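You operate a simulated robot arm through the tools that you are given. There is no shell and no other tool.

The job below is to be done with a simulated robot arm. You get a single attempt, and the scene is never put back.

TASK
Put things in order on the tail end of the trailer bed. At the end: the green padlock is on the white plate; the silver stud block from the tail end of the trailer bed stands where the small brown carton (marked "SHIMS") stood; the small brown carton from the tail end of the trailer bed stands where the black split rubber buffer stood; the black split rubber buffer stands where the silver steel bracket stood; the silver steel bracket from the tail end of the trailer bed stands where the green padlock stood; whatever was shut is shut again. Leave all else as you found it, and nothing knocked over.

Only the result counts: the job must be done as asked and must still hold three seconds after the hand-in. Knocking over, shifting, dropping, spilling or breaking anything else fails it.

THE ROBOT
A 6-joint arm with a two-finger gripper, fixed in place. Base frame: the origin is at the foot of the arm, x ahead of it, y to its left, z up; the work surface is at about z = 0. Readings come in mm, degrees, newtons and seconds.
With the tool pointing down near the work surface it reaches from about 180 to 480 mm from the base axis. Its first joint turns from -66.0 to 66.0 degrees. Payload 1.76 kg.
Tool frame: the origin (TCP) lies between the finger pads and is the grasp point; the fingertips stand 29 mm ahead of it; z points along the fingers, y is the line along which they close. Largest opening 82 mm; the body of the gripper starts 58 mm behind the TCP.
Orientation is told as [roll, pitch, yaw] about the base's x, y, z axes, in that order, counted from this pose: with the fingers straight down and closing along the base's y, the tool's x points along the base's -x, its y along +y and its z along -z.

THE INTERFACE
- The arm moves only by the tool arm_command. Its argument "series" is a list of rows, each an object (a shift or turn left out is 0, a gripper value left out holds the last) with "delta_pos": the shift along the tool's x, y, z in units of 300 mm (1.0 is 300 mm), a list of three; "angular": the turn, a rotation vector about the tool's x, y, z in units of 180 degrees (1.0 is 180 degrees), a list of three. In form: [{"delta_pos": [dx, dy, dz], "angular": [rx, ry, rz]}, ...]. A call has 1 to 20 rows; each row is the pose to reach, as a shift and turn from the pose commanded when the call began, along the tool's axes at that moment. "gripper" is the gripper command, from -1 (fully open) to 1 (shut), values between in proportion, set as the call begins (left out, the last holds). A call with a number of a shift or a turn outside -1 to 1 is refused whole. Each row takes 0.2 s and may step no farther than 50 mm and 8.6 degrees from the row before; otherwise, or with a gripper value out of range, the whole call is refused. A pose out of reach is approached as far as the arm can. The call stops where the force on the tool passes 40 N (or 10 N more than at its start, if that is more) or the arm is blocked; 0.2 s more then pass. Each finger halts on what it meets, pressing with about 34 N; the grip force reading is that of the motor and also rises with nothing between the fingers. The clock runs only during rows and for 0.2 s after the last one: add rows that repeat a pose to give the fingers time. The reply holds the time, the measured pose of the TCP, the force on the tool along the base axes, the opening and the grip force, in the units named above and with some noise, with the torque about the TCP (base axes, N m) and any sound that the robot's microphone picked up.
- Cameras (640 x 400 px; columns grow to the right, rows downward): "scene" is fixed at [50.2, 333.6, 414.6]; the picture's right is [-0.81, -0.59, 0.00], its down [-0.40, 0.55, -0.73] and it looks along [0.44, -0.59, -0.68] (base axes); focal length 214 px, centre (320, 200). "wrist" rides on the gripper at [79, 4, -89] in the tool frame; the picture's right is [-0.05, 1.00, 0.00], its down [-0.71, -0.04, -0.71] and it looks along [-0.71, -0.04, 0.71] (tool axes); focal length 256 px, centre (320, 200). There is no depth. A picture from a camera that has moved, and an enlarged one, comes with that camera's place and axes in the base frame and with its lens.
- get_image(camera): a new picture of that camera. The clock stands still meanwhile.
- close_up(camera, box): a new picture of the part [left, top, right, bottom] of that camera's present view, enlarged. The clock stands still meanwhile.
- hand_in(): hands the job in; it is judged then, once.

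Places have to be worked out from the pictures, the camera data and where the tool is seen. Open the gripper and draw the arm clear of the work before you hand the job in, unless the task says otherwise.

The tools are called as name(argument=value, ...) on one line, values as JSON. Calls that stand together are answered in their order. arm_command: Moves the arm, as the interface text tells. Its arguments: {"type":"object","properties":{"series":{"type":"array","items":{"type":"object","properties":{"delta_pos":{"type":"array","items":{"type":"number"}},"angular":{"type":"array","items":{"type":"number"}}}}},"gripper":{"type":"number"}},"required":["series"]} The other tools are called the same way: get_image (camera) takes a picture; close_up (camera, box) takes an enlarged picture of a part of a camera's view; hand_in () hands the job in.

At the start:

```text
clock: 0.0
tcp_pos: [254.6, -150.0, 301.2]
ee_rot: [-0.1, -0.1, -0.1]
wrist_force: [0.7, 0.2, -0.4]
ft_torque: [0.01, -0.01, 0.0]
grip_width: 82.1
grip_force: 0.1
```

scene: 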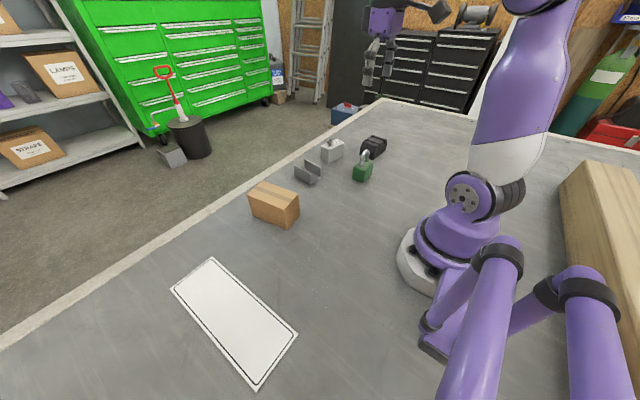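
wrist: 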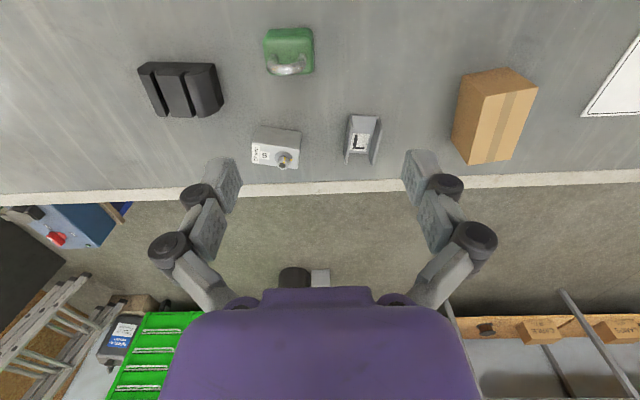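

I start by looking closer at the objects from both cameras to work out positions and shapes.

close_up(camera="scene", box=[240, 110, 400, 240])

close_up(camera="wrist", box=[120, 10, 400, 185])

close_up(camera="wrist", box=[380, 20, 640, 185])

close_up(camera="scene", box=[150, 240, 320, 400])

```text
3.08 times, centred on (320, 175) of scene
camera zoom: at [50.2, 333.6, 414.6], right [-0.81, -0.59, 0.0], down [-0.4, 0.55, -0.73], along [0.44, -0.59, -0.68], focal length 660 px, centre (320, 277)
```

zoom: 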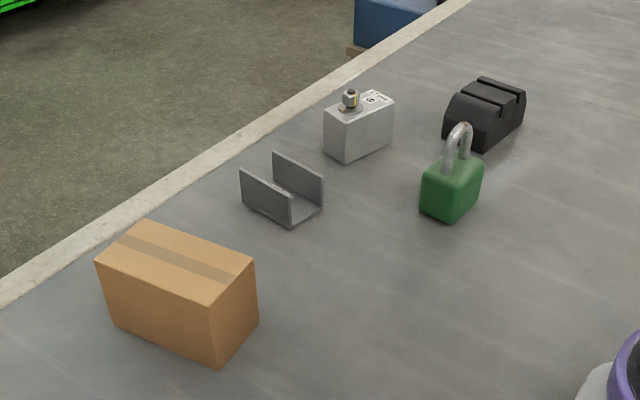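

```text
2.29 times, centred on (260, 98) of wrist
camera zoom: at [175.5, -145.9, 390.3], right [0.05, 1.0, 0.0], down [0.71, -0.04, 0.71], along [0.71, -0.04, -0.71], focal length 585 px, centre (457, 434)
```

zoom: 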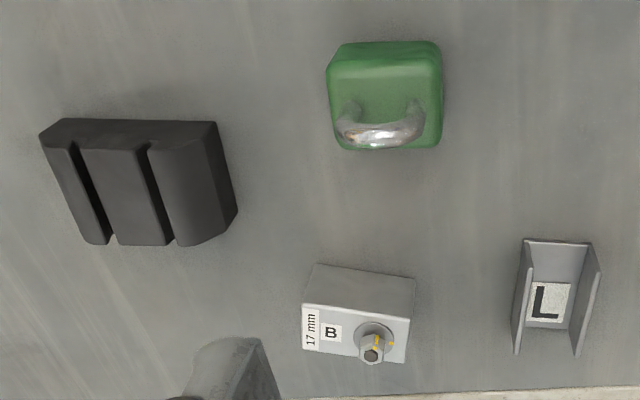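

```text
2.42 times, centred on (510, 102) of wrist
camera zoom: at [175.5, -145.9, 390.3], right [0.05, 1.0, 0.0], down [0.71, -0.04, 0.71], along [0.71, -0.04, -0.71], focal length 621 px, centre (-141, 436)
```

zoom: 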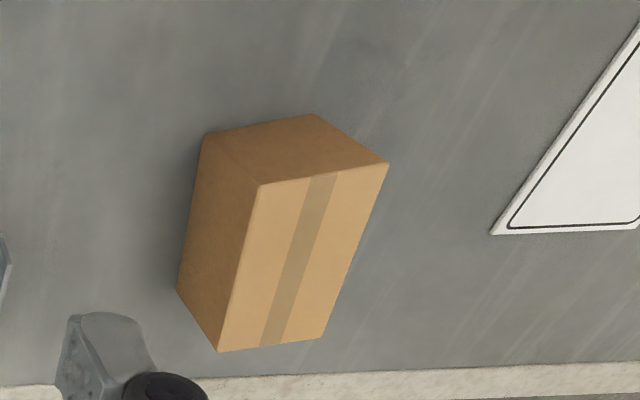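

```text
2.50 times, centred on (235, 320) of scene
camera zoom: at [50.2, 333.6, 414.6], right [-0.81, -0.59, 0.0], down [-0.4, 0.55, -0.73], along [0.44, -0.59, -0.68], focal length 536 px, centre (532, -100)
```

zoom: 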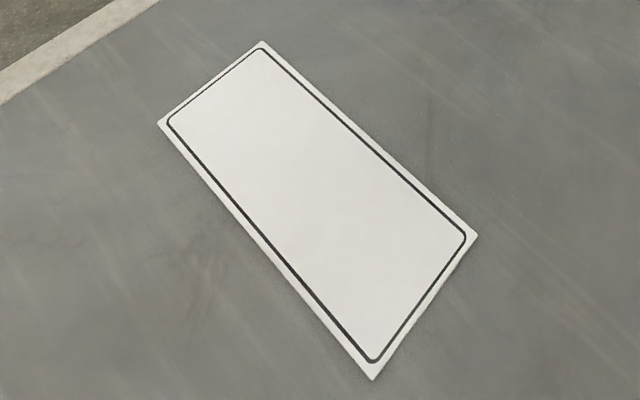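

The cameras give useful oblique views; I enlarge each object further in both cameras for measurements.

close_up(camera="wrist", box=[250, 15, 330, 85])

close_up(camera="scene", box=[340, 130, 390, 190])

close_up(camera="wrist", box=[330, 100, 400, 180])

close_up(camera="scene", box=[285, 130, 355, 195])

close_up(camera="wrist", box=[130, 50, 240, 130])

close_up(camera="wrist", box=[240, 110, 320, 180])

```text
5.71 times, centred on (290, 50) of wrist
camera zoom: at [175.5, -145.9, 390.3], right [0.05, 1.0, 0.0], down [0.71, -0.04, 0.71], along [0.71, -0.04, -0.71], focal length 1463 px, centre (491, 1057)
```

zoom: 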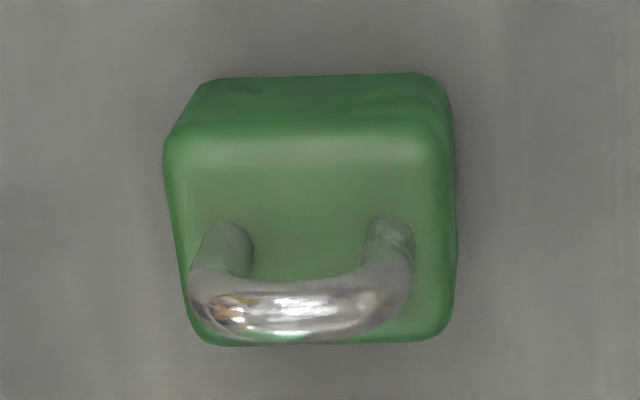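

```text
6.67 times, centred on (365, 160) of scene
camera zoom: at [50.2, 333.6, 414.6], right [-0.81, -0.59, 0.0], down [-0.4, 0.55, -0.73], along [0.44, -0.59, -0.68], focal length 1430 px, centre (20, 467)
```

zoom: 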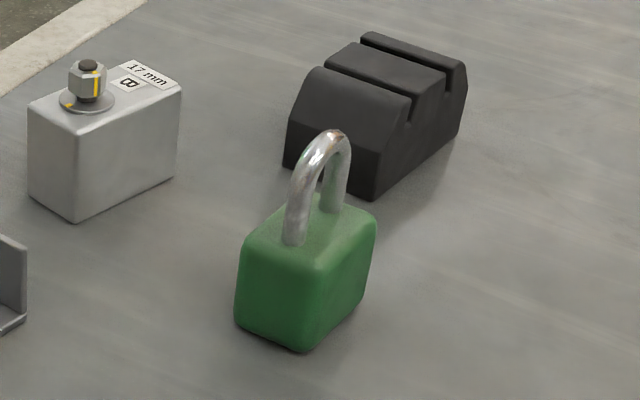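

```text
5.00 times, centred on (365, 140) of wrist
camera zoom: at [175.5, -145.9, 390.3], right [0.05, 1.0, 0.0], down [0.71, -0.04, 0.71], along [0.71, -0.04, -0.71], focal length 1280 px, centre (95, 500)
```

zoom: 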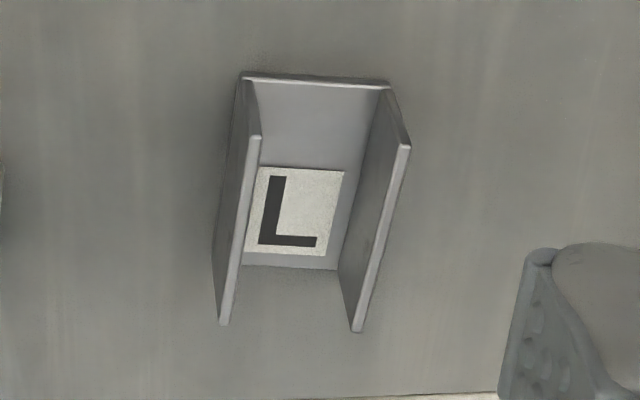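

```text
6.15 times, centred on (320, 162) of scene
camera zoom: at [50.2, 333.6, 414.6], right [-0.81, -0.59, 0.0], down [-0.4, 0.55, -0.73], along [0.44, -0.59, -0.68], focal length 1320 px, centre (320, 431)
```

zoom: 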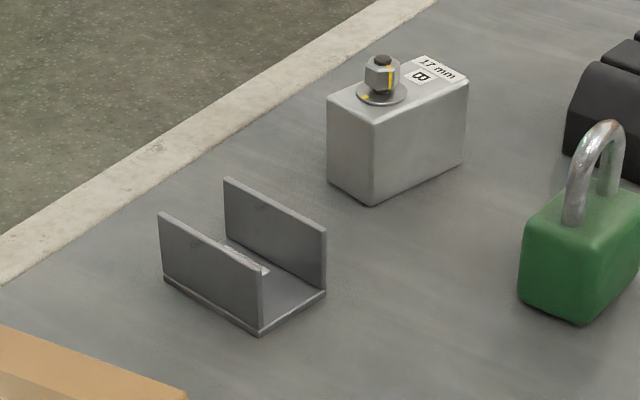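

```text
5.00 times, centred on (185, 90) of wrist
camera zoom: at [175.5, -145.9, 390.3], right [0.05, 1.0, 0.0], down [0.71, -0.04, 0.71], along [0.71, -0.04, -0.71], focal length 1280 px, centre (995, 750)
```

zoom: 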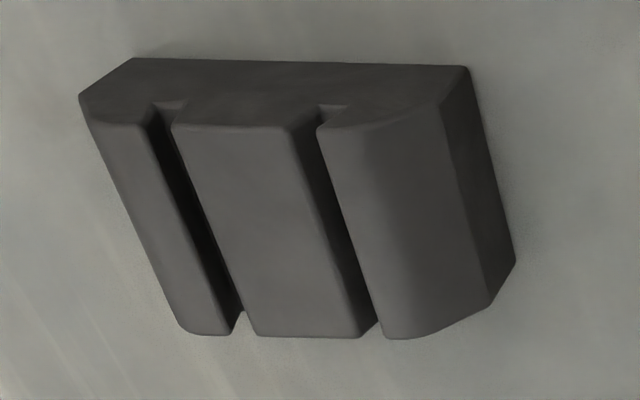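

```text
5.71 times, centred on (280, 145) of wrist
camera zoom: at [175.5, -145.9, 390.3], right [0.05, 1.0, 0.0], down [0.71, -0.04, 0.71], along [0.71, -0.04, -0.71], focal length 1463 px, centre (549, 514)
```

zoom: 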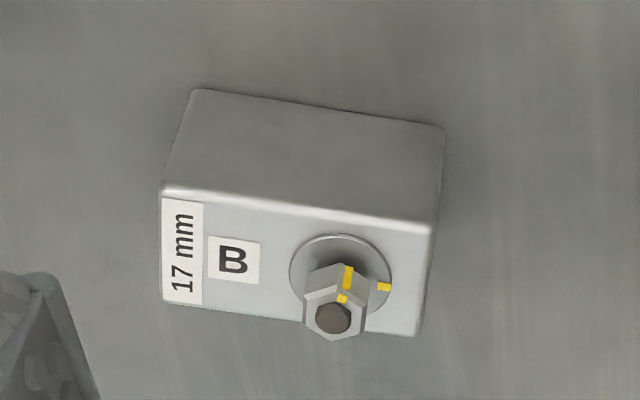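

Positions are worked out roughly: padlock about (272,-189), stud block (410,-228), bracket (410,-89), buffer (309,-346), carton (372,88), plate x 147–400 / y 263–355. Before moving I check the purple structure at lower right and the surroundings.

close_up(camera="scene", box=[380, 150, 640, 400])

close_up(camera="scene", box=[320, 0, 560, 130])

```text
1.60 times, centred on (510, 275) of scene
camera zoom: at [50.2, 333.6, 414.6], right [-0.81, -0.59, 0.0], down [-0.4, 0.55, -0.73], along [0.44, -0.59, -0.68], focal length 343 px, centre (16, 80)
```

zoom: 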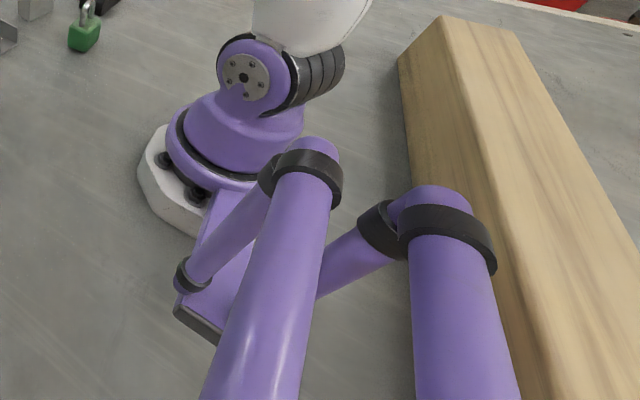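

```text
2.67 times, centred on (440, 65) of scene
camera zoom: at [50.2, 333.6, 414.6], right [-0.81, -0.59, 0.0], down [-0.4, 0.55, -0.73], along [0.44, -0.59, -0.68], focal length 572 px, centre (0, 560)
```

zoom: 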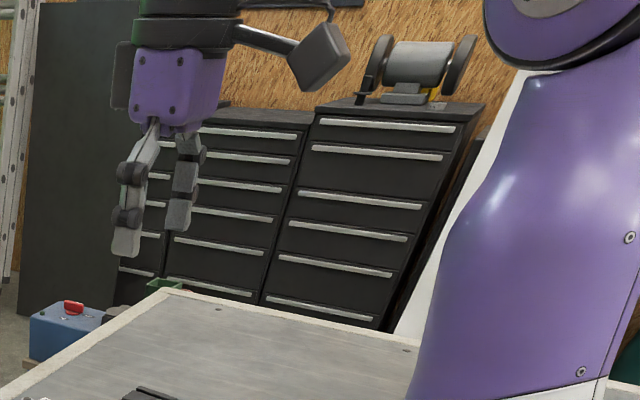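

The purple tubes belong to the camera stand behind the base, clear of my work area. I move above the padlock with the gripper open (TCP to about 272,-189.5,170) to check the alignment with a closer wrist picture.

arm_command(series=[{"delta_pos": [-0.0145, -0.033, 0.109]}, {"delta_pos": [-0.029, -0.066, 0.218]}, {"delta_pos": [-0.0435, -0.099, 0.327]}, {"delta_pos": [-0.058, -0.1317, 0.437]}, {"delta_pos": [-0.058, -0.1317, 0.437]}], gripper=-1)

get_image(camera="wrist")

get_image(camera="scene")

```text
clock: 1.2
tcp_pos: [269.9, -188.4, 170.5]
ee_rot: [0.0, 0.0, 0.0]
wrist_force: [0.0, -0.7, 0.4]
ft_torque: [0.0, 0.02, 0.0]
grip_width: 81.9
grip_force: 0.0
```

```text
taken
camera wrist: at [192.7, -185.3, 259.0], right [0.05, 1.0, 0.0], down [0.71, -0.04, 0.71], along [0.71, -0.04, -0.71], focal length 256 px, centre (320, 200)
```

wrist: 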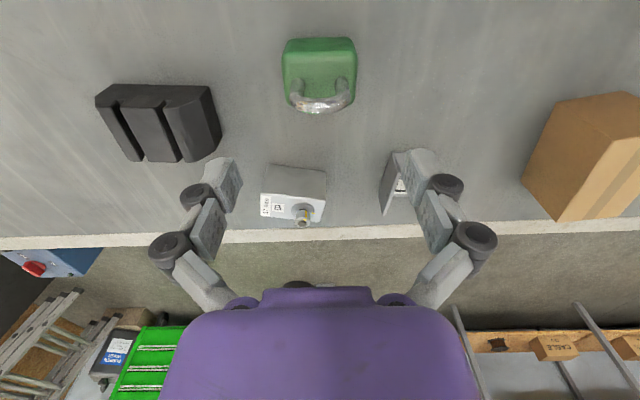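

```text
taken
```

scene: 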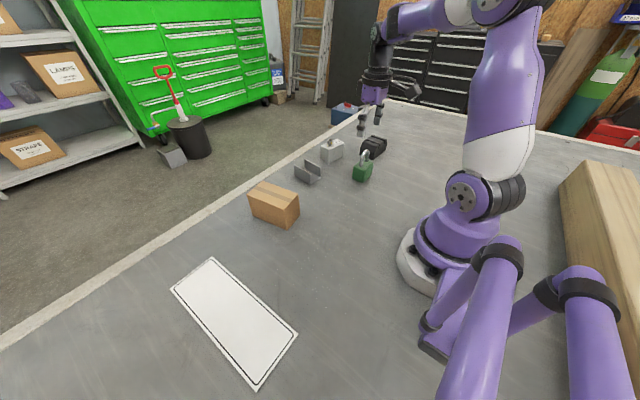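

The camera data says the TCP is at about (271.7,-189.3,170). I enlarge the padlock and the rest in this view to refine positions.

close_up(camera="wrist", box=[260, 20, 380, 120])

close_up(camera="wrist", box=[80, 70, 240, 170])

close_up(camera="wrist", box=[240, 150, 340, 235])

```text
4.00 times, centred on (320, 70) of wrist
camera zoom: at [192.7, -185.3, 259.0], right [0.05, 1.0, 0.0], down [0.71, -0.04, 0.71], along [0.71, -0.04, -0.71], focal length 1024 px, centre (320, 720)
```

zoom: 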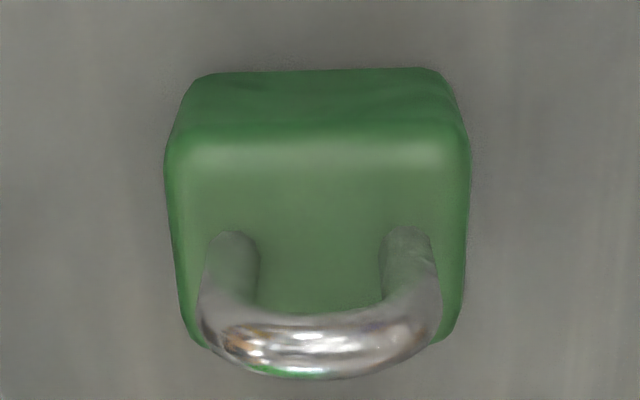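

```text
4.00 times, centred on (160, 120) of wrist
camera zoom: at [192.7, -185.3, 259.0], right [0.05, 1.0, 0.0], down [0.71, -0.04, 0.71], along [0.71, -0.04, -0.71], focal length 1024 px, centre (960, 520)
```

zoom: 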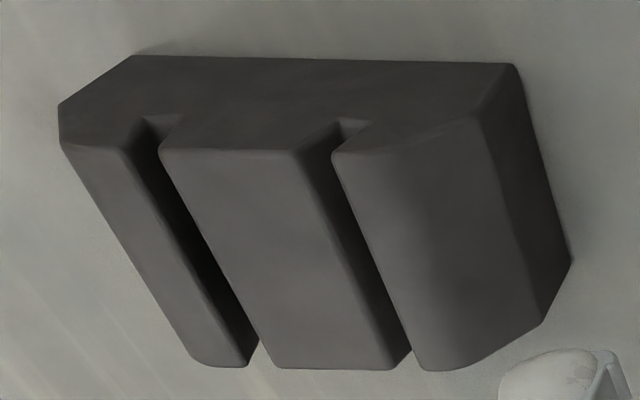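

```text
4.71 times, centred on (290, 192) of wrist
camera zoom: at [192.7, -185.3, 259.0], right [0.05, 1.0, 0.0], down [0.71, -0.04, 0.71], along [0.71, -0.04, -0.71], focal length 1205 px, centre (461, 235)
```

zoom: 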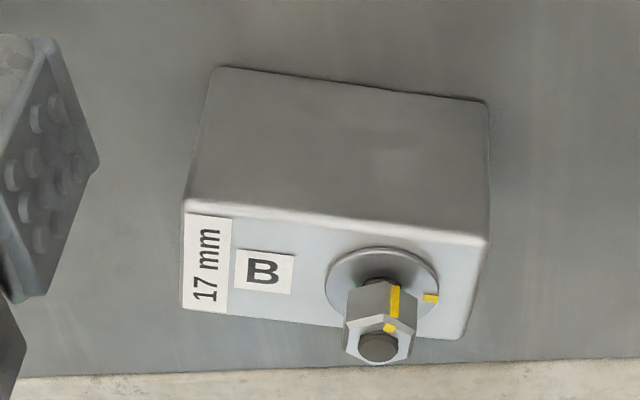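

Both wrist views agree: padlock centre ≈ (272,-189), 43×58 mm, body ~50 high, shackle top ~90; the surface is at z≈0. I descend straight to TCP z≈42 (the gripper body stays above the shackle).

arm_command(series=[{"delta_pos": [0, 0.001, 0.1]}, {"delta_pos": [0, 0.001, 0.2]}, {"delta_pos": [0, 0.001, 0.3]}, {"delta_pos": [0, 0.001, 0.38]}, {"delta_pos": [0, 0.001, 0.4267]}, {"delta_pos": [0, 0.001, 0.4267]}], gripper=-1)

get_image(camera="wrist")

close_up(camera="scene", box=[320, 100, 420, 190])

```text
clock: 2.6
tcp_pos: [270.7, -190.1, 42.3]
ee_rot: [-0.1, 0.0, -0.1]
wrist_force: [0.1, -0.7, 0.0]
ft_torque: [0.0, 0.02, 0.01]
grip_width: 81.7
grip_force: 0.0
```

```text
taken
camera wrist: at [192.3, -185.5, 130.7], right [0.05, 1.0, 0.0], down [0.71, -0.04, 0.71], along [0.71, -0.04, -0.71], focal length 256 px, centre (320, 200)
```

wrist: 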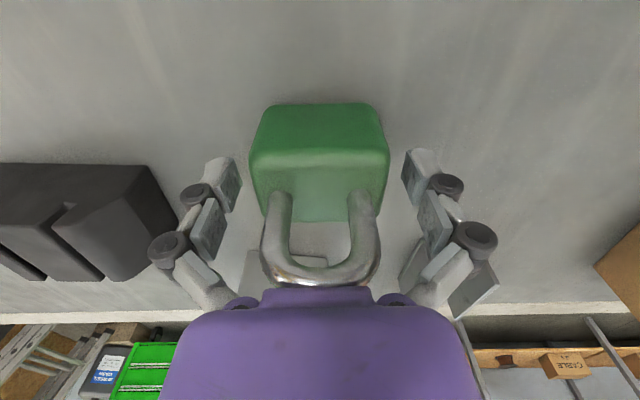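

```text
4.44 times, centred on (370, 145) of scene
camera zoom: at [50.2, 333.6, 414.6], right [-0.81, -0.59, 0.0], down [-0.4, 0.55, -0.73], along [0.44, -0.59, -0.68], focal length 953 px, centre (98, 444)
```

zoom: 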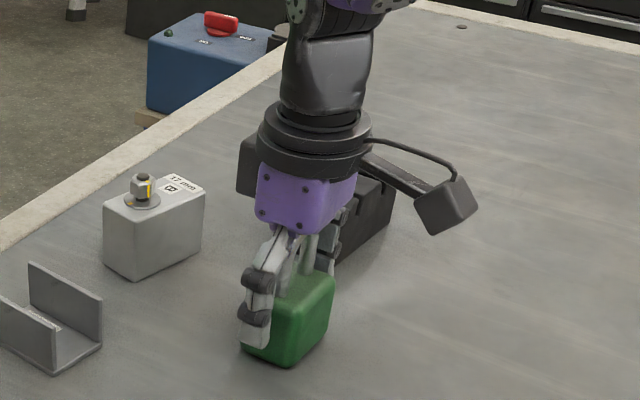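

The padlock sits centred between the open fingers. I close the gripper and hold.

arm_command(series=[{"delta_pos": [0, 0, 0]}, {"delta_pos": [0, 0, 0]}, {"delta_pos": [0, 0, 0]}], gripper=1)

get_image(camera="wrist")

```text
clock: 3.4
tcp_pos: [271.5, -190.7, 42.5]
ee_rot: [-0.2, -0.2, -0.2]
wrist_force: [4.3, -0.9, 20.7]
ft_torque: [0.11, 0.01, -0.25]
grip_width: 60.0
grip_force: 34.3
```

```text
taken
camera wrist: at [192.8, -185.8, 131.5], right [0.05, 1.0, 0.0], down [0.7, -0.04, 0.71], along [0.71, -0.04, -0.7], focal length 256 px, centre (320, 200)
```

wrist: 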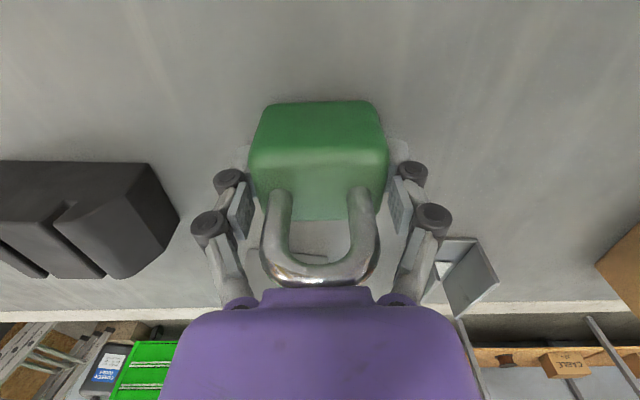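

Grip holds at 60.0 mm width, with an upward push of ~20 N. I lift slowly 20 mm and check the readings.

arm_command(series=[{"delta_pos": [0, 0, -0.02]}, {"delta_pos": [0, 0, -0.04]}, {"delta_pos": [0, 0, -0.07]}, {"delta_pos": [0, 0, -0.07]}], gripper=1)

get_image(camera="wrist")

close_up(camera="scene", box=[320, 100, 420, 190])

```text
clock: 4.4
tcp_pos: [270.4, -189.5, 62.5]
ee_rot: [0.0, 0.0, -0.1]
wrist_force: [0.7, 0.2, -4.8]
ft_torque: [0.0, 0.01, -0.02]
grip_width: 59.6
grip_force: 33.8
```

```text
taken
camera wrist: at [192.5, -185.2, 152.0], right [0.05, 1.0, 0.0], down [0.71, -0.04, 0.71], along [0.71, -0.04, -0.71], focal length 256 px, centre (320, 200)
```

wrist: 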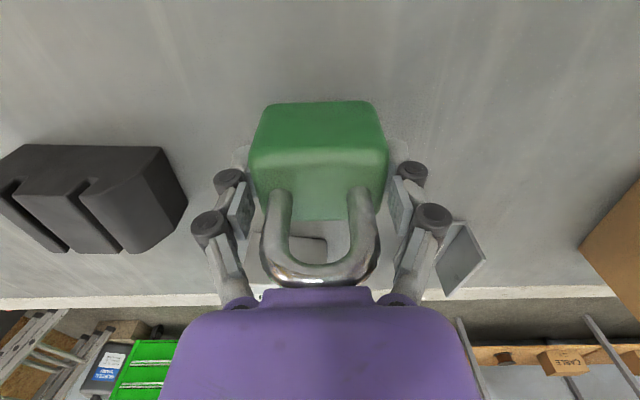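

```text
4.44 times, centred on (370, 145) of scene
camera zoom: at [50.2, 333.6, 414.6], right [-0.81, -0.59, 0.0], down [-0.4, 0.55, -0.73], along [0.44, -0.59, -0.68], focal length 953 px, centre (98, 444)
```

zoom: 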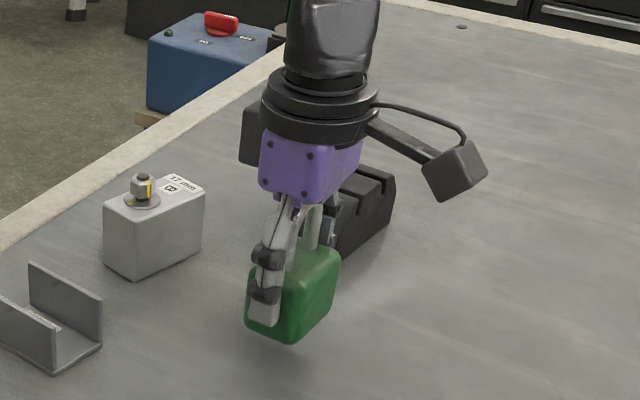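

The padlock is held firmly (about 0.5 kg), lifted cleanly. I raise to z≈180 and carry it towards +y.

arm_command(series=[{"delta_pos": [0, 0, -0.12]}, {"delta_pos": [0, 0, -0.26]}, {"delta_pos": [0, 0, -0.39]}, {"delta_pos": [0, 0.1, -0.39]}, {"delta_pos": [0, 0.22, -0.39]}, {"delta_pos": [0, 0.34, -0.39]}, {"delta_pos": [0, 0.46, -0.39]}, {"delta_pos": [0, 0.58, -0.39]}, {"delta_pos": [0, 0.7, -0.39]}, {"delta_pos": [0, 0.82, -0.39]}, {"delta_pos": [0, 0.94, -0.39]}, {"delta_pos": [0, 1.0, -0.39]}], gripper=1)

get_image(camera="wrist")

```text
clock: 7.0
tcp_pos: [272.1, 111.3, 180.9]
ee_rot: [-0.1, 0.1, 0.0]
wrist_force: [0.0, 0.3, -3.1]
ft_torque: [-0.01, 0.03, -0.01]
grip_width: 59.6
grip_force: 34.0
```

```text
taken
camera wrist: at [193.6, 115.7, 270.0], right [0.05, 1.0, 0.0], down [0.71, -0.04, 0.71], along [0.71, -0.04, -0.71], focal length 256 px, centre (320, 200)
```

wrist: 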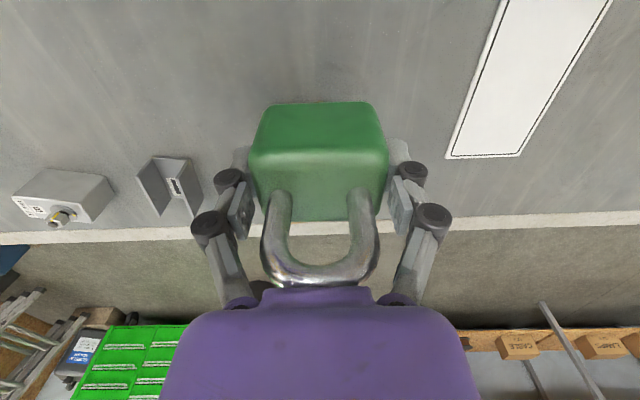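

From this view the plate spans about y 265–360, x 144–397. I continue to above its middle (272, 311).

arm_command(series=[{"delta_pos": [0, 0.1, 0]}, {"delta_pos": [0, 0.22, 0]}, {"delta_pos": [0, 0.34, 0]}, {"delta_pos": [0, 0.46, 0]}, {"delta_pos": [0, 0.58, 0]}, {"delta_pos": [0, 0.667, 0]}, {"delta_pos": [0, 0.667, 0]}], gripper=1)

get_image(camera="wrist")

get_image(camera="scene")

```text
clock: 8.6
tcp_pos: [271.0, 310.8, 179.1]
ee_rot: [-0.2, 0.0, -0.1]
wrist_force: [-0.1, -0.9, -3.6]
ft_torque: [-0.01, 0.04, -0.02]
grip_width: 59.6
grip_force: 33.9
```

```text
taken
camera wrist: at [193.2, 315.4, 268.1], right [0.05, 1.0, 0.0], down [0.71, -0.04, 0.71], along [0.71, -0.04, -0.71], focal length 256 px, centre (320, 200)
```

wrist: 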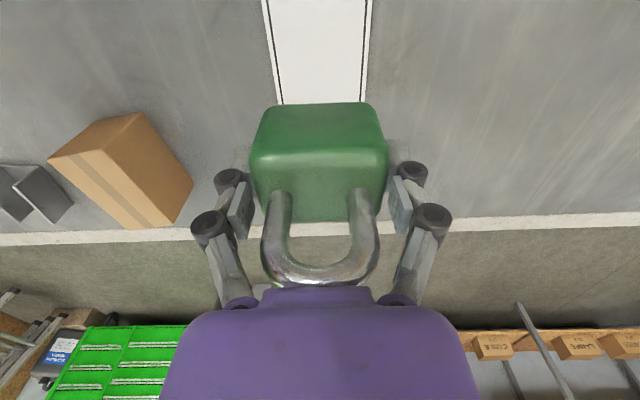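

```text
taken
```

scene: 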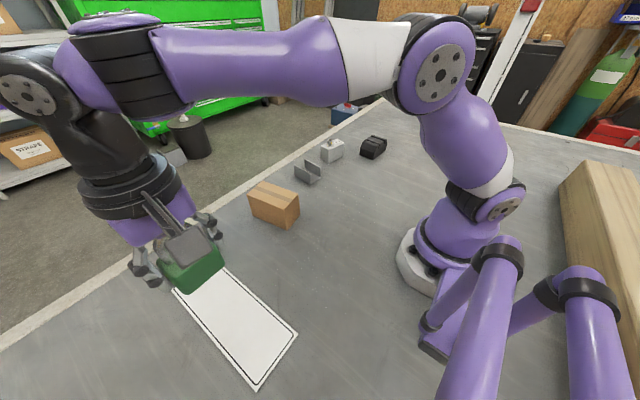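

Well centred above the plate. I lower to about TCP z 48 (padlock bottom ~5 mm above).

arm_command(series=[{"delta_pos": [0, 0, 0.1]}, {"delta_pos": [0, 0, 0.2]}, {"delta_pos": [0, 0, 0.3]}, {"delta_pos": [0, 0, 0.38]}, {"delta_pos": [0, 0, 0.42]}, {"delta_pos": [0, 0, 0.44]}, {"delta_pos": [0, 0, 0.44]}], gripper=1)

arm_command(series=[{"delta_pos": [0, 0, 0.004]}, {"delta_pos": [0, 0, 0.007]}, {"delta_pos": [0, 0, 0.007]}], gripper=1)

get_image(camera="scene")

```text
clock: 10.2
tcp_pos: [272.7, 309.8, 47.0]
ee_rot: [-0.2, 0.0, -0.1]
wrist_force: [-0.2, 0.2, -4.0]
ft_torque: [0.02, 0.02, -0.02]
grip_width: 59.8
grip_force: 34.0
```

```text
clock: 11.0
tcp_pos: [272.3, 310.1, 46.7]
ee_rot: [0.0, 0.0, -0.1]
wrist_force: [-5.4, -3.3, 23.1]
ft_torque: [-0.16, 0.08, -0.14]
grip_width: 59.8
grip_force: 33.8
```

```text
taken
```

scene: 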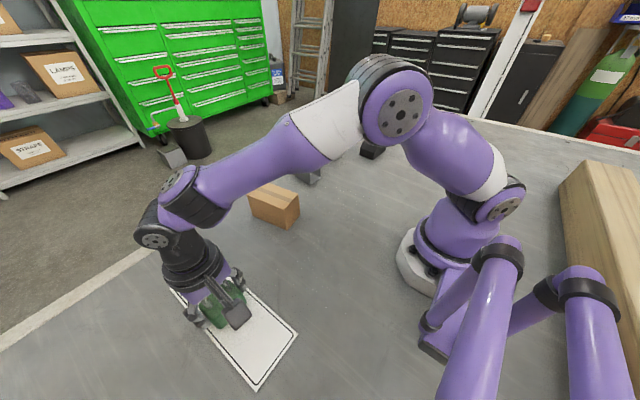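

Contact with the plate (about 23 N upward). I ease up 1 mm, open the gripper, then check.

arm_command(series=[{"delta_pos": [0, 0, -0.003]}, {"delta_pos": [0, 0, -0.003]}], gripper=1)

arm_command(series=[{"delta_pos": [0, 0, 0]}, {"delta_pos": [0, 0, 0]}, {"delta_pos": [0, 0, 0]}], gripper=-1)

get_image(camera="wrist")

```text
clock: 11.6
tcp_pos: [272.8, 311.2, 46.8]
ee_rot: [0.1, -0.1, 0.0]
wrist_force: [2.6, 3.8, 10.7]
ft_torque: [0.22, -0.22, 0.02]
grip_width: 59.6
grip_force: 34.1
```

```text
clock: 12.4
tcp_pos: [271.3, 310.2, 45.4]
ee_rot: [-0.1, -0.1, -0.1]
wrist_force: [-0.3, 0.7, 0.2]
ft_torque: [0.02, -0.01, -0.04]
grip_width: 81.9
grip_force: 0.1
```

```text
taken
camera wrist: at [193.3, 314.6, 135.0], right [0.05, 1.0, 0.0], down [0.71, -0.04, 0.71], along [0.71, -0.04, -0.71], focal length 256 px, centre (320, 200)
```

wrist: 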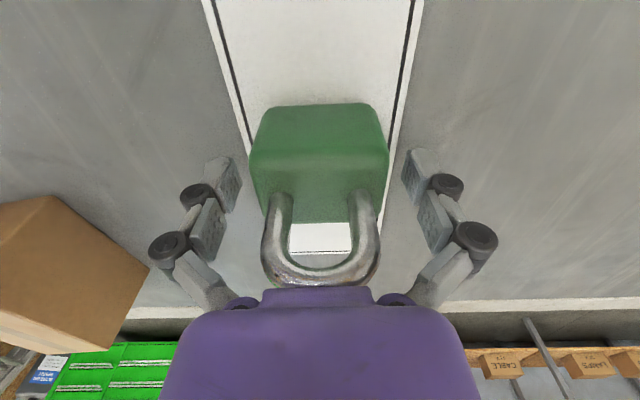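

The padlock stands centred on the plate and is released. I rise straight up and then travel back towards the bracket.

arm_command(series=[{"delta_pos": [0, 0, -0.1]}, {"delta_pos": [0, 0, -0.25]}, {"delta_pos": [0, 0, -0.4]}, {"delta_pos": [0, 0, -0.45]}, {"delta_pos": [0, -0.14, -0.45]}, {"delta_pos": [0, -0.29, -0.45]}, {"delta_pos": [0, -0.44, -0.45]}, {"delta_pos": [0, -0.59, -0.45]}, {"delta_pos": [0, -0.74, -0.45]}, {"delta_pos": [0, -0.89, -0.45]}, {"delta_pos": [0, -1.0, -0.45]}], gripper=-1)

arm_command(series=[{"delta_pos": [-0.1, -0.08, 0]}, {"delta_pos": [-0.2, -0.16, 0]}, {"delta_pos": [-0.3, -0.24, 0]}, {"delta_pos": [-0.4, -0.31, 0]}, {"delta_pos": [-0.45, -0.333, 0]}, {"delta_pos": [-0.45, -0.333, 0]}], gripper=-1)

get_image(camera="wrist")

get_image(camera="scene")

```text
clock: 14.8
tcp_pos: [270.9, 11.2, 180.7]
ee_rot: [-0.1, 0.0, 0.1]
wrist_force: [-0.4, -0.6, 0.1]
ft_torque: [0.01, -0.03, 0.01]
grip_width: 82.0
grip_force: 0.0
```

```text
clock: 16.2
tcp_pos: [406.1, -89.5, 181.8]
ee_rot: [0.0, 0.1, -0.1]
wrist_force: [0.0, -0.4, -0.3]
ft_torque: [-0.03, 0.03, 0.01]
grip_width: 82.4
grip_force: 0.1
```

```text
taken
camera wrist: at [327.7, -85.3, 271.2], right [0.05, 1.0, 0.0], down [0.71, -0.04, 0.71], along [0.71, -0.04, -0.71], focal length 256 px, centre (320, 200)
```

wrist: 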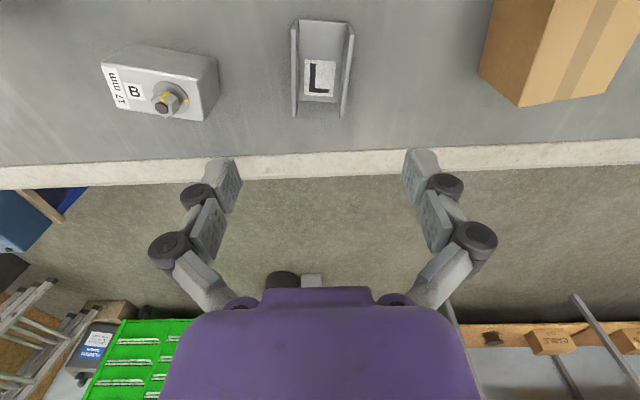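

```text
taken
```

scene: 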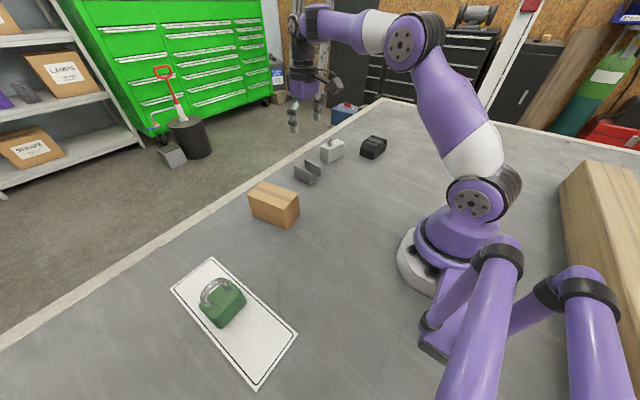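

The padlock stands well on the plate. Now I enlarge the bracket, stud block and carton in this near-overhead view.

close_up(camera="wrist", box=[270, 5, 380, 125])

close_up(camera="wrist", box=[90, 30, 230, 130])

```text
3.33 times, centred on (325, 65) of wrist
camera zoom: at [327.7, -85.3, 271.2], right [0.05, 1.0, 0.0], down [0.71, -0.04, 0.71], along [0.71, -0.04, -0.71], focal length 853 px, centre (303, 650)
```

zoom: 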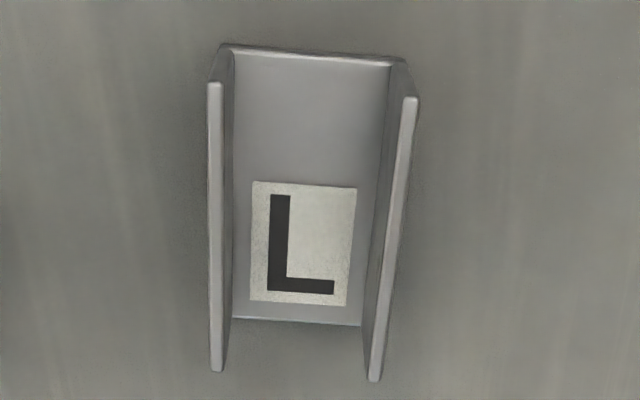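

```text
4.00 times, centred on (160, 80) of wrist
camera zoom: at [327.7, -85.3, 271.2], right [0.05, 1.0, 0.0], down [0.71, -0.04, 0.71], along [0.71, -0.04, -0.71], focal length 1024 px, centre (960, 680)
```

zoom: 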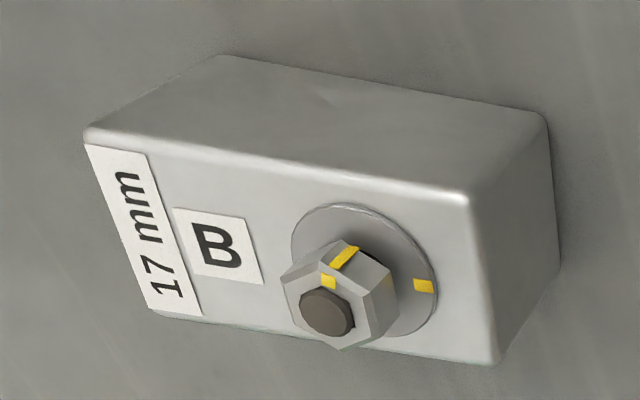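

Bracket confirmed: centre (411,-89.3), 70×48 mm, walls 40 high, turned -6.4°; stud block centre (410.7,-229.4), turned about -13°. I align yaw over the bracket and descend to TCP z≈35.

arm_command(series=[{"delta_pos": [-0.0133, -0.001, 0.03], "angular": [0, 0, 0.018]}, {"delta_pos": [-0.0133, -0.001, 0.1], "angular": [0, 0, 0.0356]}, {"delta_pos": [-0.0133, -0.001, 0.22], "angular": [0, 0, 0.0356]}, {"delta_pos": [-0.0133, -0.001, 0.33], "angular": [0, 0, 0.0356]}, {"delta_pos": [-0.0133, -0.001, 0.43], "angular": [0, 0, 0.0356]}, {"delta_pos": [-0.0133, -0.001, 0.4897], "angular": [0, 0, 0.0356]}, {"delta_pos": [-0.0133, -0.001, 0.4897], "angular": [0, 0, 0.0356]}], gripper=-1)

get_image(camera="wrist")

close_up(camera="scene", box=[260, 90, 400, 200])

```text
clock: 17.8
tcp_pos: [412.0, -89.9, 35.0]
ee_rot: [0.0, 0.0, -6.5]
wrist_force: [-1.3, -0.3, 0.1]
ft_torque: [-0.01, -0.01, -0.01]
grip_width: 82.2
grip_force: 0.1
```

```text
taken
camera wrist: at [333.5, -76.6, 124.3], right [0.17, 0.99, 0.0], down [0.7, -0.12, 0.71], along [0.7, -0.12, -0.71], focal length 256 px, centre (320, 200)
```

wrist: 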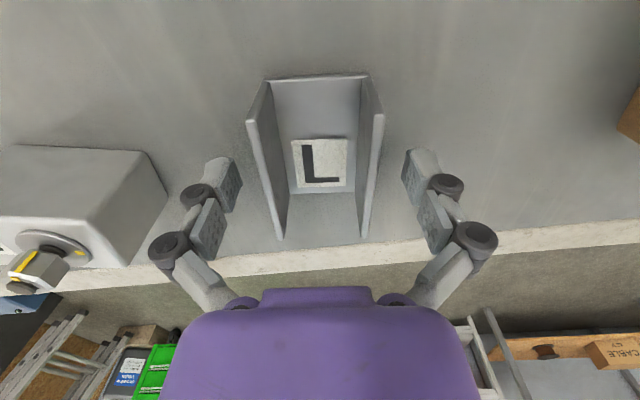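

```text
3.64 times, centred on (330, 145) of scene
camera zoom: at [50.2, 333.6, 414.6], right [-0.81, -0.59, 0.0], down [-0.4, 0.55, -0.73], along [0.44, -0.59, -0.68], focal length 780 px, centre (284, 400)
```

zoom: 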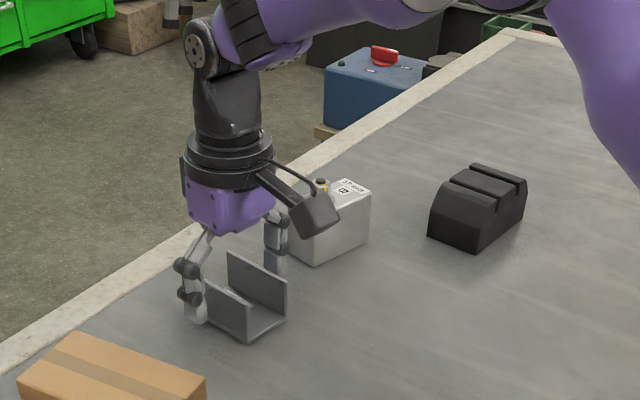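

The bracket is aligned between the fingers. I close the gripper.

arm_command(series=[{"delta_pos": [0, 0, 0]}, {"delta_pos": [0, 0, 0]}, {"delta_pos": [0, 0, 0]}], gripper=1)

arm_command(series=[{"delta_pos": [0, 0, -0.02]}, {"delta_pos": [0, 0, -0.05]}, {"delta_pos": [0, 0, -0.1]}, {"delta_pos": [0, 0, -0.1]}], gripper=1)

get_image(camera="wrist")

close_up(camera="scene", box=[260, 90, 400, 200])

```text
clock: 18.6
tcp_pos: [412.8, -91.6, 38.2]
ee_rot: [-0.1, -0.2, -6.6]
wrist_force: [1.7, -2.9, 25.5]
ft_torque: [-0.11, 0.1, -0.09]
grip_width: 49.6
grip_force: 33.8
```

```text
clock: 19.6
tcp_pos: [410.7, -89.8, 65.7]
ee_rot: [-0.1, 0.0, -6.4]
wrist_force: [-0.2, 0.6, -3.8]
ft_torque: [0.02, -0.02, 0.01]
grip_width: 49.7
grip_force: 34.4
```

```text
taken
camera wrist: at [333.4, -76.6, 154.3], right [0.17, 0.99, 0.0], down [0.7, -0.12, 0.71], along [0.7, -0.12, -0.71], focal length 256 px, centre (320, 200)
```

wrist: 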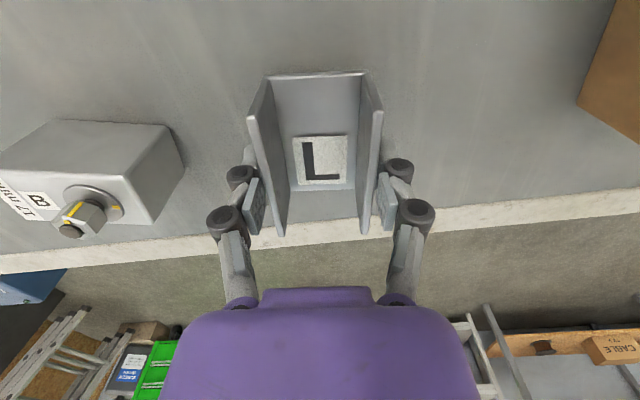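

```text
3.64 times, centred on (330, 145) of scene
camera zoom: at [50.2, 333.6, 414.6], right [-0.81, -0.59, 0.0], down [-0.4, 0.55, -0.73], along [0.44, -0.59, -0.68], focal length 780 px, centre (284, 400)
```

zoom: 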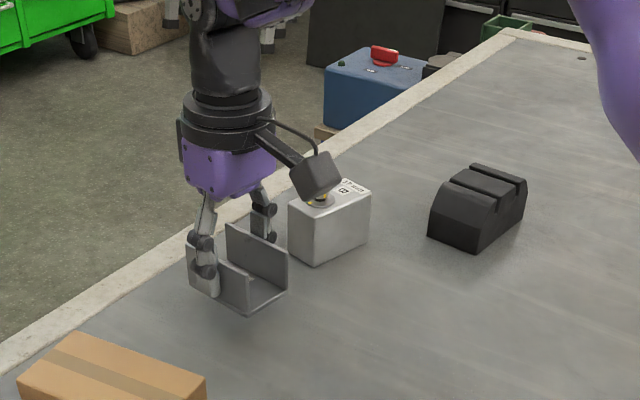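

The bracket is held level (49.6 mm). I carry it at z≈150 to the padlock's old place (272,-189), turning yaw back to 0 on the way.

arm_command(series=[{"delta_pos": [0, 0, -0.1]}, {"delta_pos": [0, 0, -0.2]}, {"delta_pos": [0, 0, -0.283]}, {"delta_pos": [0.07, -0.063, -0.283], "angular": [0, 0, -0.007]}, {"delta_pos": [0.16, -0.144, -0.283], "angular": [0, 0, -0.014]}, {"delta_pos": [0.25, -0.2256, -0.283], "angular": [0, 0, -0.021]}, {"delta_pos": [0.34, -0.3068, -0.283], "angular": [0, 0, -0.028]}, {"delta_pos": [0.4234, -0.382, -0.283], "angular": [0, 0, -0.0356]}, {"delta_pos": [0.4234, -0.382, -0.283], "angular": [0, 0, -0.0356]}], gripper=1)

get_image(camera="wrist")

```text
clock: 21.6
tcp_pos: [270.5, -190.2, 150.2]
ee_rot: [-0.2, 0.0, 0.0]
wrist_force: [-0.1, 0.6, -3.5]
ft_torque: [0.02, 0.04, -0.04]
grip_width: 49.8
grip_force: 34.1
```

```text
taken
camera wrist: at [193.0, -185.6, 239.3], right [0.05, 1.0, 0.0], down [0.71, -0.04, 0.71], along [0.71, -0.04, -0.71], focal length 256 px, centre (320, 200)
```

wrist: 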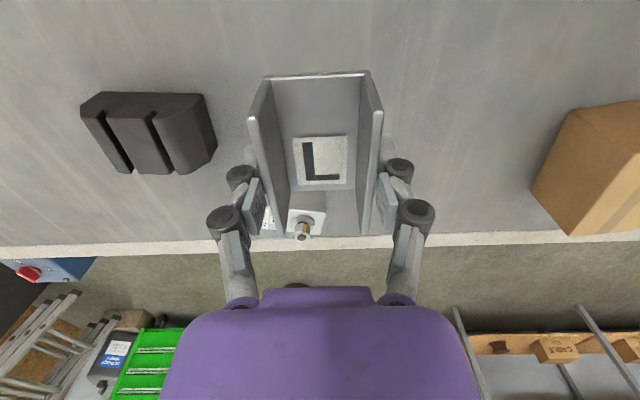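

Bracket is roughly centred on the tool. I lower it to TCP z≈44, then step down to contact.

arm_command(series=[{"delta_pos": [-0.005, 0, 0.1]}, {"delta_pos": [-0.005, 0, 0.2]}, {"delta_pos": [-0.005, 0, 0.29]}, {"delta_pos": [-0.005, 0, 0.34]}, {"delta_pos": [-0.005, 0, 0.3533]}, {"delta_pos": [-0.005, 0, 0.3533]}], gripper=1)

arm_command(series=[{"delta_pos": [0, 0, 0.004]}, {"delta_pos": [0, 0, 0.008]}, {"delta_pos": [0, 0, 0.012]}, {"delta_pos": [0, 0, 0.012]}], gripper=1)

close_up(camera="scene", box=[310, 100, 410, 200])

```text
clock: 23.0
tcp_pos: [272.5, -189.3, 44.0]
ee_rot: [-0.2, 0.0, -0.2]
wrist_force: [-0.4, -0.4, -3.1]
ft_torque: [0.02, 0.03, 0.01]
grip_width: 49.5
grip_force: 34.1
```

```text
clock: 24.0
tcp_pos: [273.0, -189.7, 39.9]
ee_rot: [-0.2, 0.0, -0.1]
wrist_force: [0.3, 0.1, -3.6]
ft_torque: [-0.03, -0.02, 0.01]
grip_width: 49.6
grip_force: 33.9
```

```text
4.00 times, centred on (360, 150) of scene
camera zoom: at [50.2, 333.6, 414.6], right [-0.81, -0.59, 0.0], down [-0.4, 0.55, -0.73], along [0.44, -0.59, -0.68], focal length 858 px, centre (160, 400)
```

zoom: 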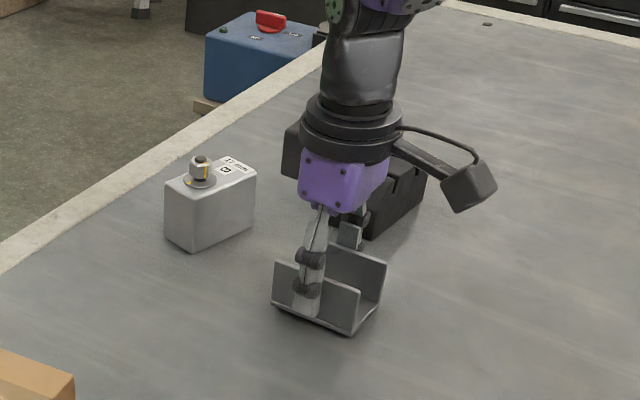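

No contact yet at z≈40. I go down another 2 mm and read the force.

arm_command(series=[{"delta_pos": [0, 0, 0.0035]}, {"delta_pos": [0, 0, 0.0065]}, {"delta_pos": [0, 0, 0.0065]}], gripper=1)

```text
clock: 24.8
tcp_pos: [272.6, -188.8, 38.9]
ee_rot: [-0.2, 0.0, -0.1]
wrist_force: [0.7, 0.7, -3.1]
ft_torque: [0.03, 0.0, 0.02]
grip_width: 49.5
grip_force: 33.8
```

Still free; another 1.5 mm down.

arm_command(series=[{"delta_pos": [0, 0, 0.003]}, {"delta_pos": [0, 0, 0.005]}, {"delta_pos": [0, 0, 0.005]}], gripper=1)

```text
clock: 25.6
tcp_pos: [273.1, -189.2, 37.7]
ee_rot: [-0.2, 0.0, -0.1]
wrist_force: [-0.5, -0.1, -3.0]
ft_torque: [-0.02, -0.03, -0.02]
grip_width: 49.6
grip_force: 33.5
```

Commanded height ≈ 36.9 and no contact; 1.2 mm further down.

arm_command(series=[{"delta_pos": [0, 0, 0.002]}, {"delta_pos": [0, 0, 0.004]}, {"delta_pos": [0, 0, 0.004]}], gripper=1)

close_up(camera="scene", box=[335, 140, 385, 190])

```text
clock: 26.4
tcp_pos: [272.8, -190.2, 36.6]
ee_rot: [-0.2, -0.2, -0.1]
wrist_force: [-6.2, 5.2, 27.6]
ft_torque: [0.19, 0.17, -0.04]
grip_width: 49.8
grip_force: 33.6
```

```text
8.00 times, centred on (360, 165) of scene
camera zoom: at [50.1, 333.7, 414.6], right [-0.81, -0.59, 0.0], down [-0.4, 0.55, -0.73], along [0.44, -0.59, -0.68], focal length 1716 px, centre (0, 480)
```

zoom: 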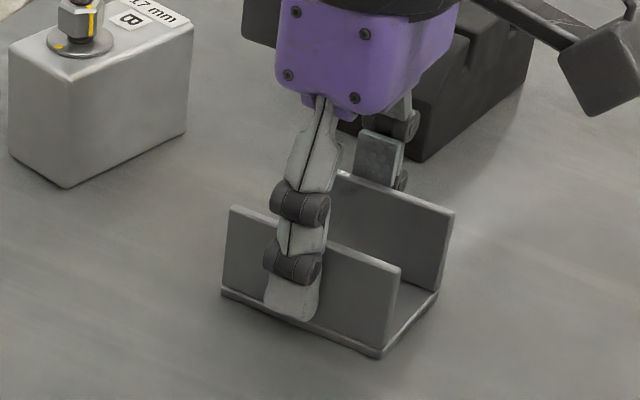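

Contact (27 N). I ease the pressure slightly and open the gripper.

arm_command(series=[{"delta_pos": [0, 0, -0.002]}, {"delta_pos": [0, 0, -0.002]}], gripper=1)

arm_command(series=[{"delta_pos": [0, 0, 0]}, {"delta_pos": [0, 0, 0]}, {"delta_pos": [0, 0, 0]}], gripper=-1)

get_image(camera="wrist")

```text
clock: 27.0
tcp_pos: [273.5, -190.6, 37.0]
ee_rot: [0.0, -0.1, 0.0]
wrist_force: [2.5, -0.1, 4.8]
ft_torque: [-0.08, -0.23, -0.03]
grip_width: 49.5
grip_force: 34.6
```

```text
clock: 27.8
tcp_pos: [273.3, -189.9, 37.2]
ee_rot: [0.0, 0.0, -0.1]
wrist_force: [-0.5, 0.0, -0.8]
ft_torque: [0.04, 0.01, -0.02]
grip_width: 82.2
grip_force: 0.0
```

```text
taken
camera wrist: at [194.4, -185.4, 125.7], right [0.05, 1.0, 0.0], down [0.71, -0.04, 0.71], along [0.71, -0.04, -0.71], focal length 256 px, centre (320, 200)
```

wrist: 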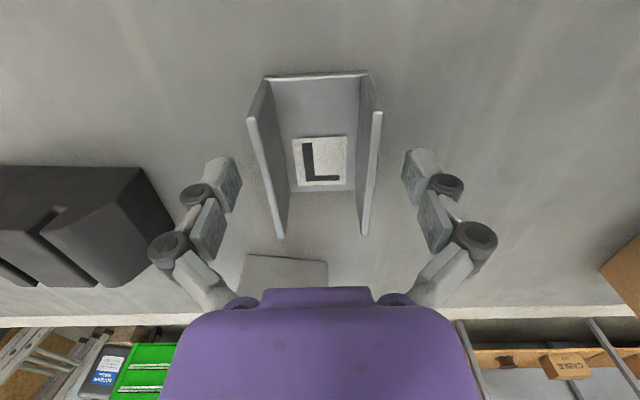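

The bracket stands at the padlock's old place (centre ≈ 272.6,-189.3). I rise and move over to the buffer for a near-overhead look.

arm_command(series=[{"delta_pos": [0, 0, -0.08]}, {"delta_pos": [0, 0, -0.2]}, {"delta_pos": [0, 0, -0.34]}, {"delta_pos": [0, 0, -0.48]}, {"delta_pos": [-0.03, -0.13, -0.48]}, {"delta_pos": [-0.06, -0.27, -0.48]}, {"delta_pos": [-0.09, -0.41, -0.48]}, {"delta_pos": [-0.1, -0.5, -0.48]}, {"delta_pos": [-0.1, -0.5, -0.48]}], gripper=-1)

get_image(camera="wrist")

close_up(camera="wrist", box=[230, 10, 390, 130])

```text
clock: 29.8
tcp_pos: [301.3, -338.2, 178.9]
ee_rot: [0.0, 0.1, -0.1]
wrist_force: [-0.3, -0.3, 0.0]
ft_torque: [0.0, -0.02, -0.01]
grip_width: 82.2
grip_force: 0.0
```

```text
taken
camera wrist: at [221.9, -333.6, 268.1], right [0.05, 1.0, 0.0], down [0.71, -0.04, 0.71], along [0.71, -0.04, -0.71], focal length 256 px, centre (320, 200)
```

wrist: 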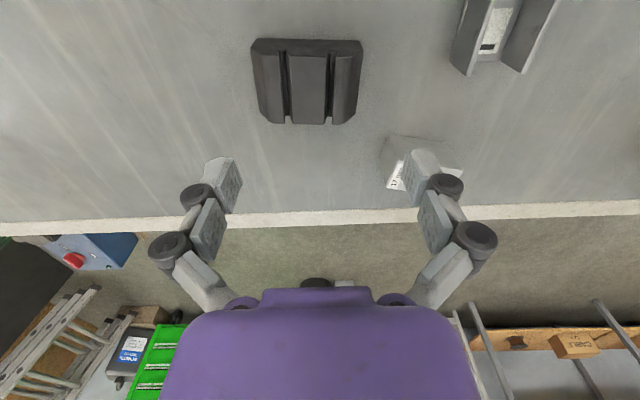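

```text
3.33 times, centred on (310, 70) of wrist
camera zoom: at [221.9, -333.6, 268.1], right [0.05, 1.0, 0.0], down [0.71, -0.04, 0.71], along [0.71, -0.04, -0.71], focal length 853 px, centre (353, 633)
```

zoom: 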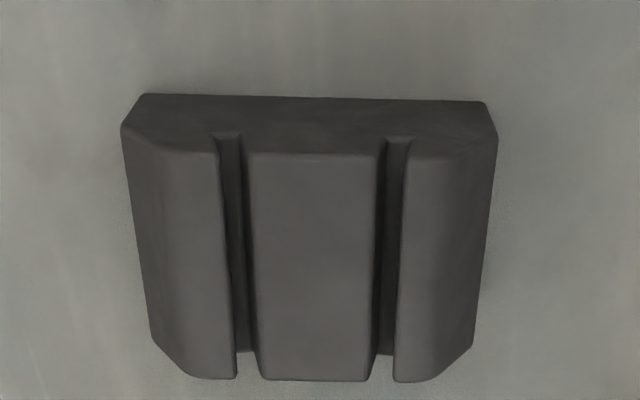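

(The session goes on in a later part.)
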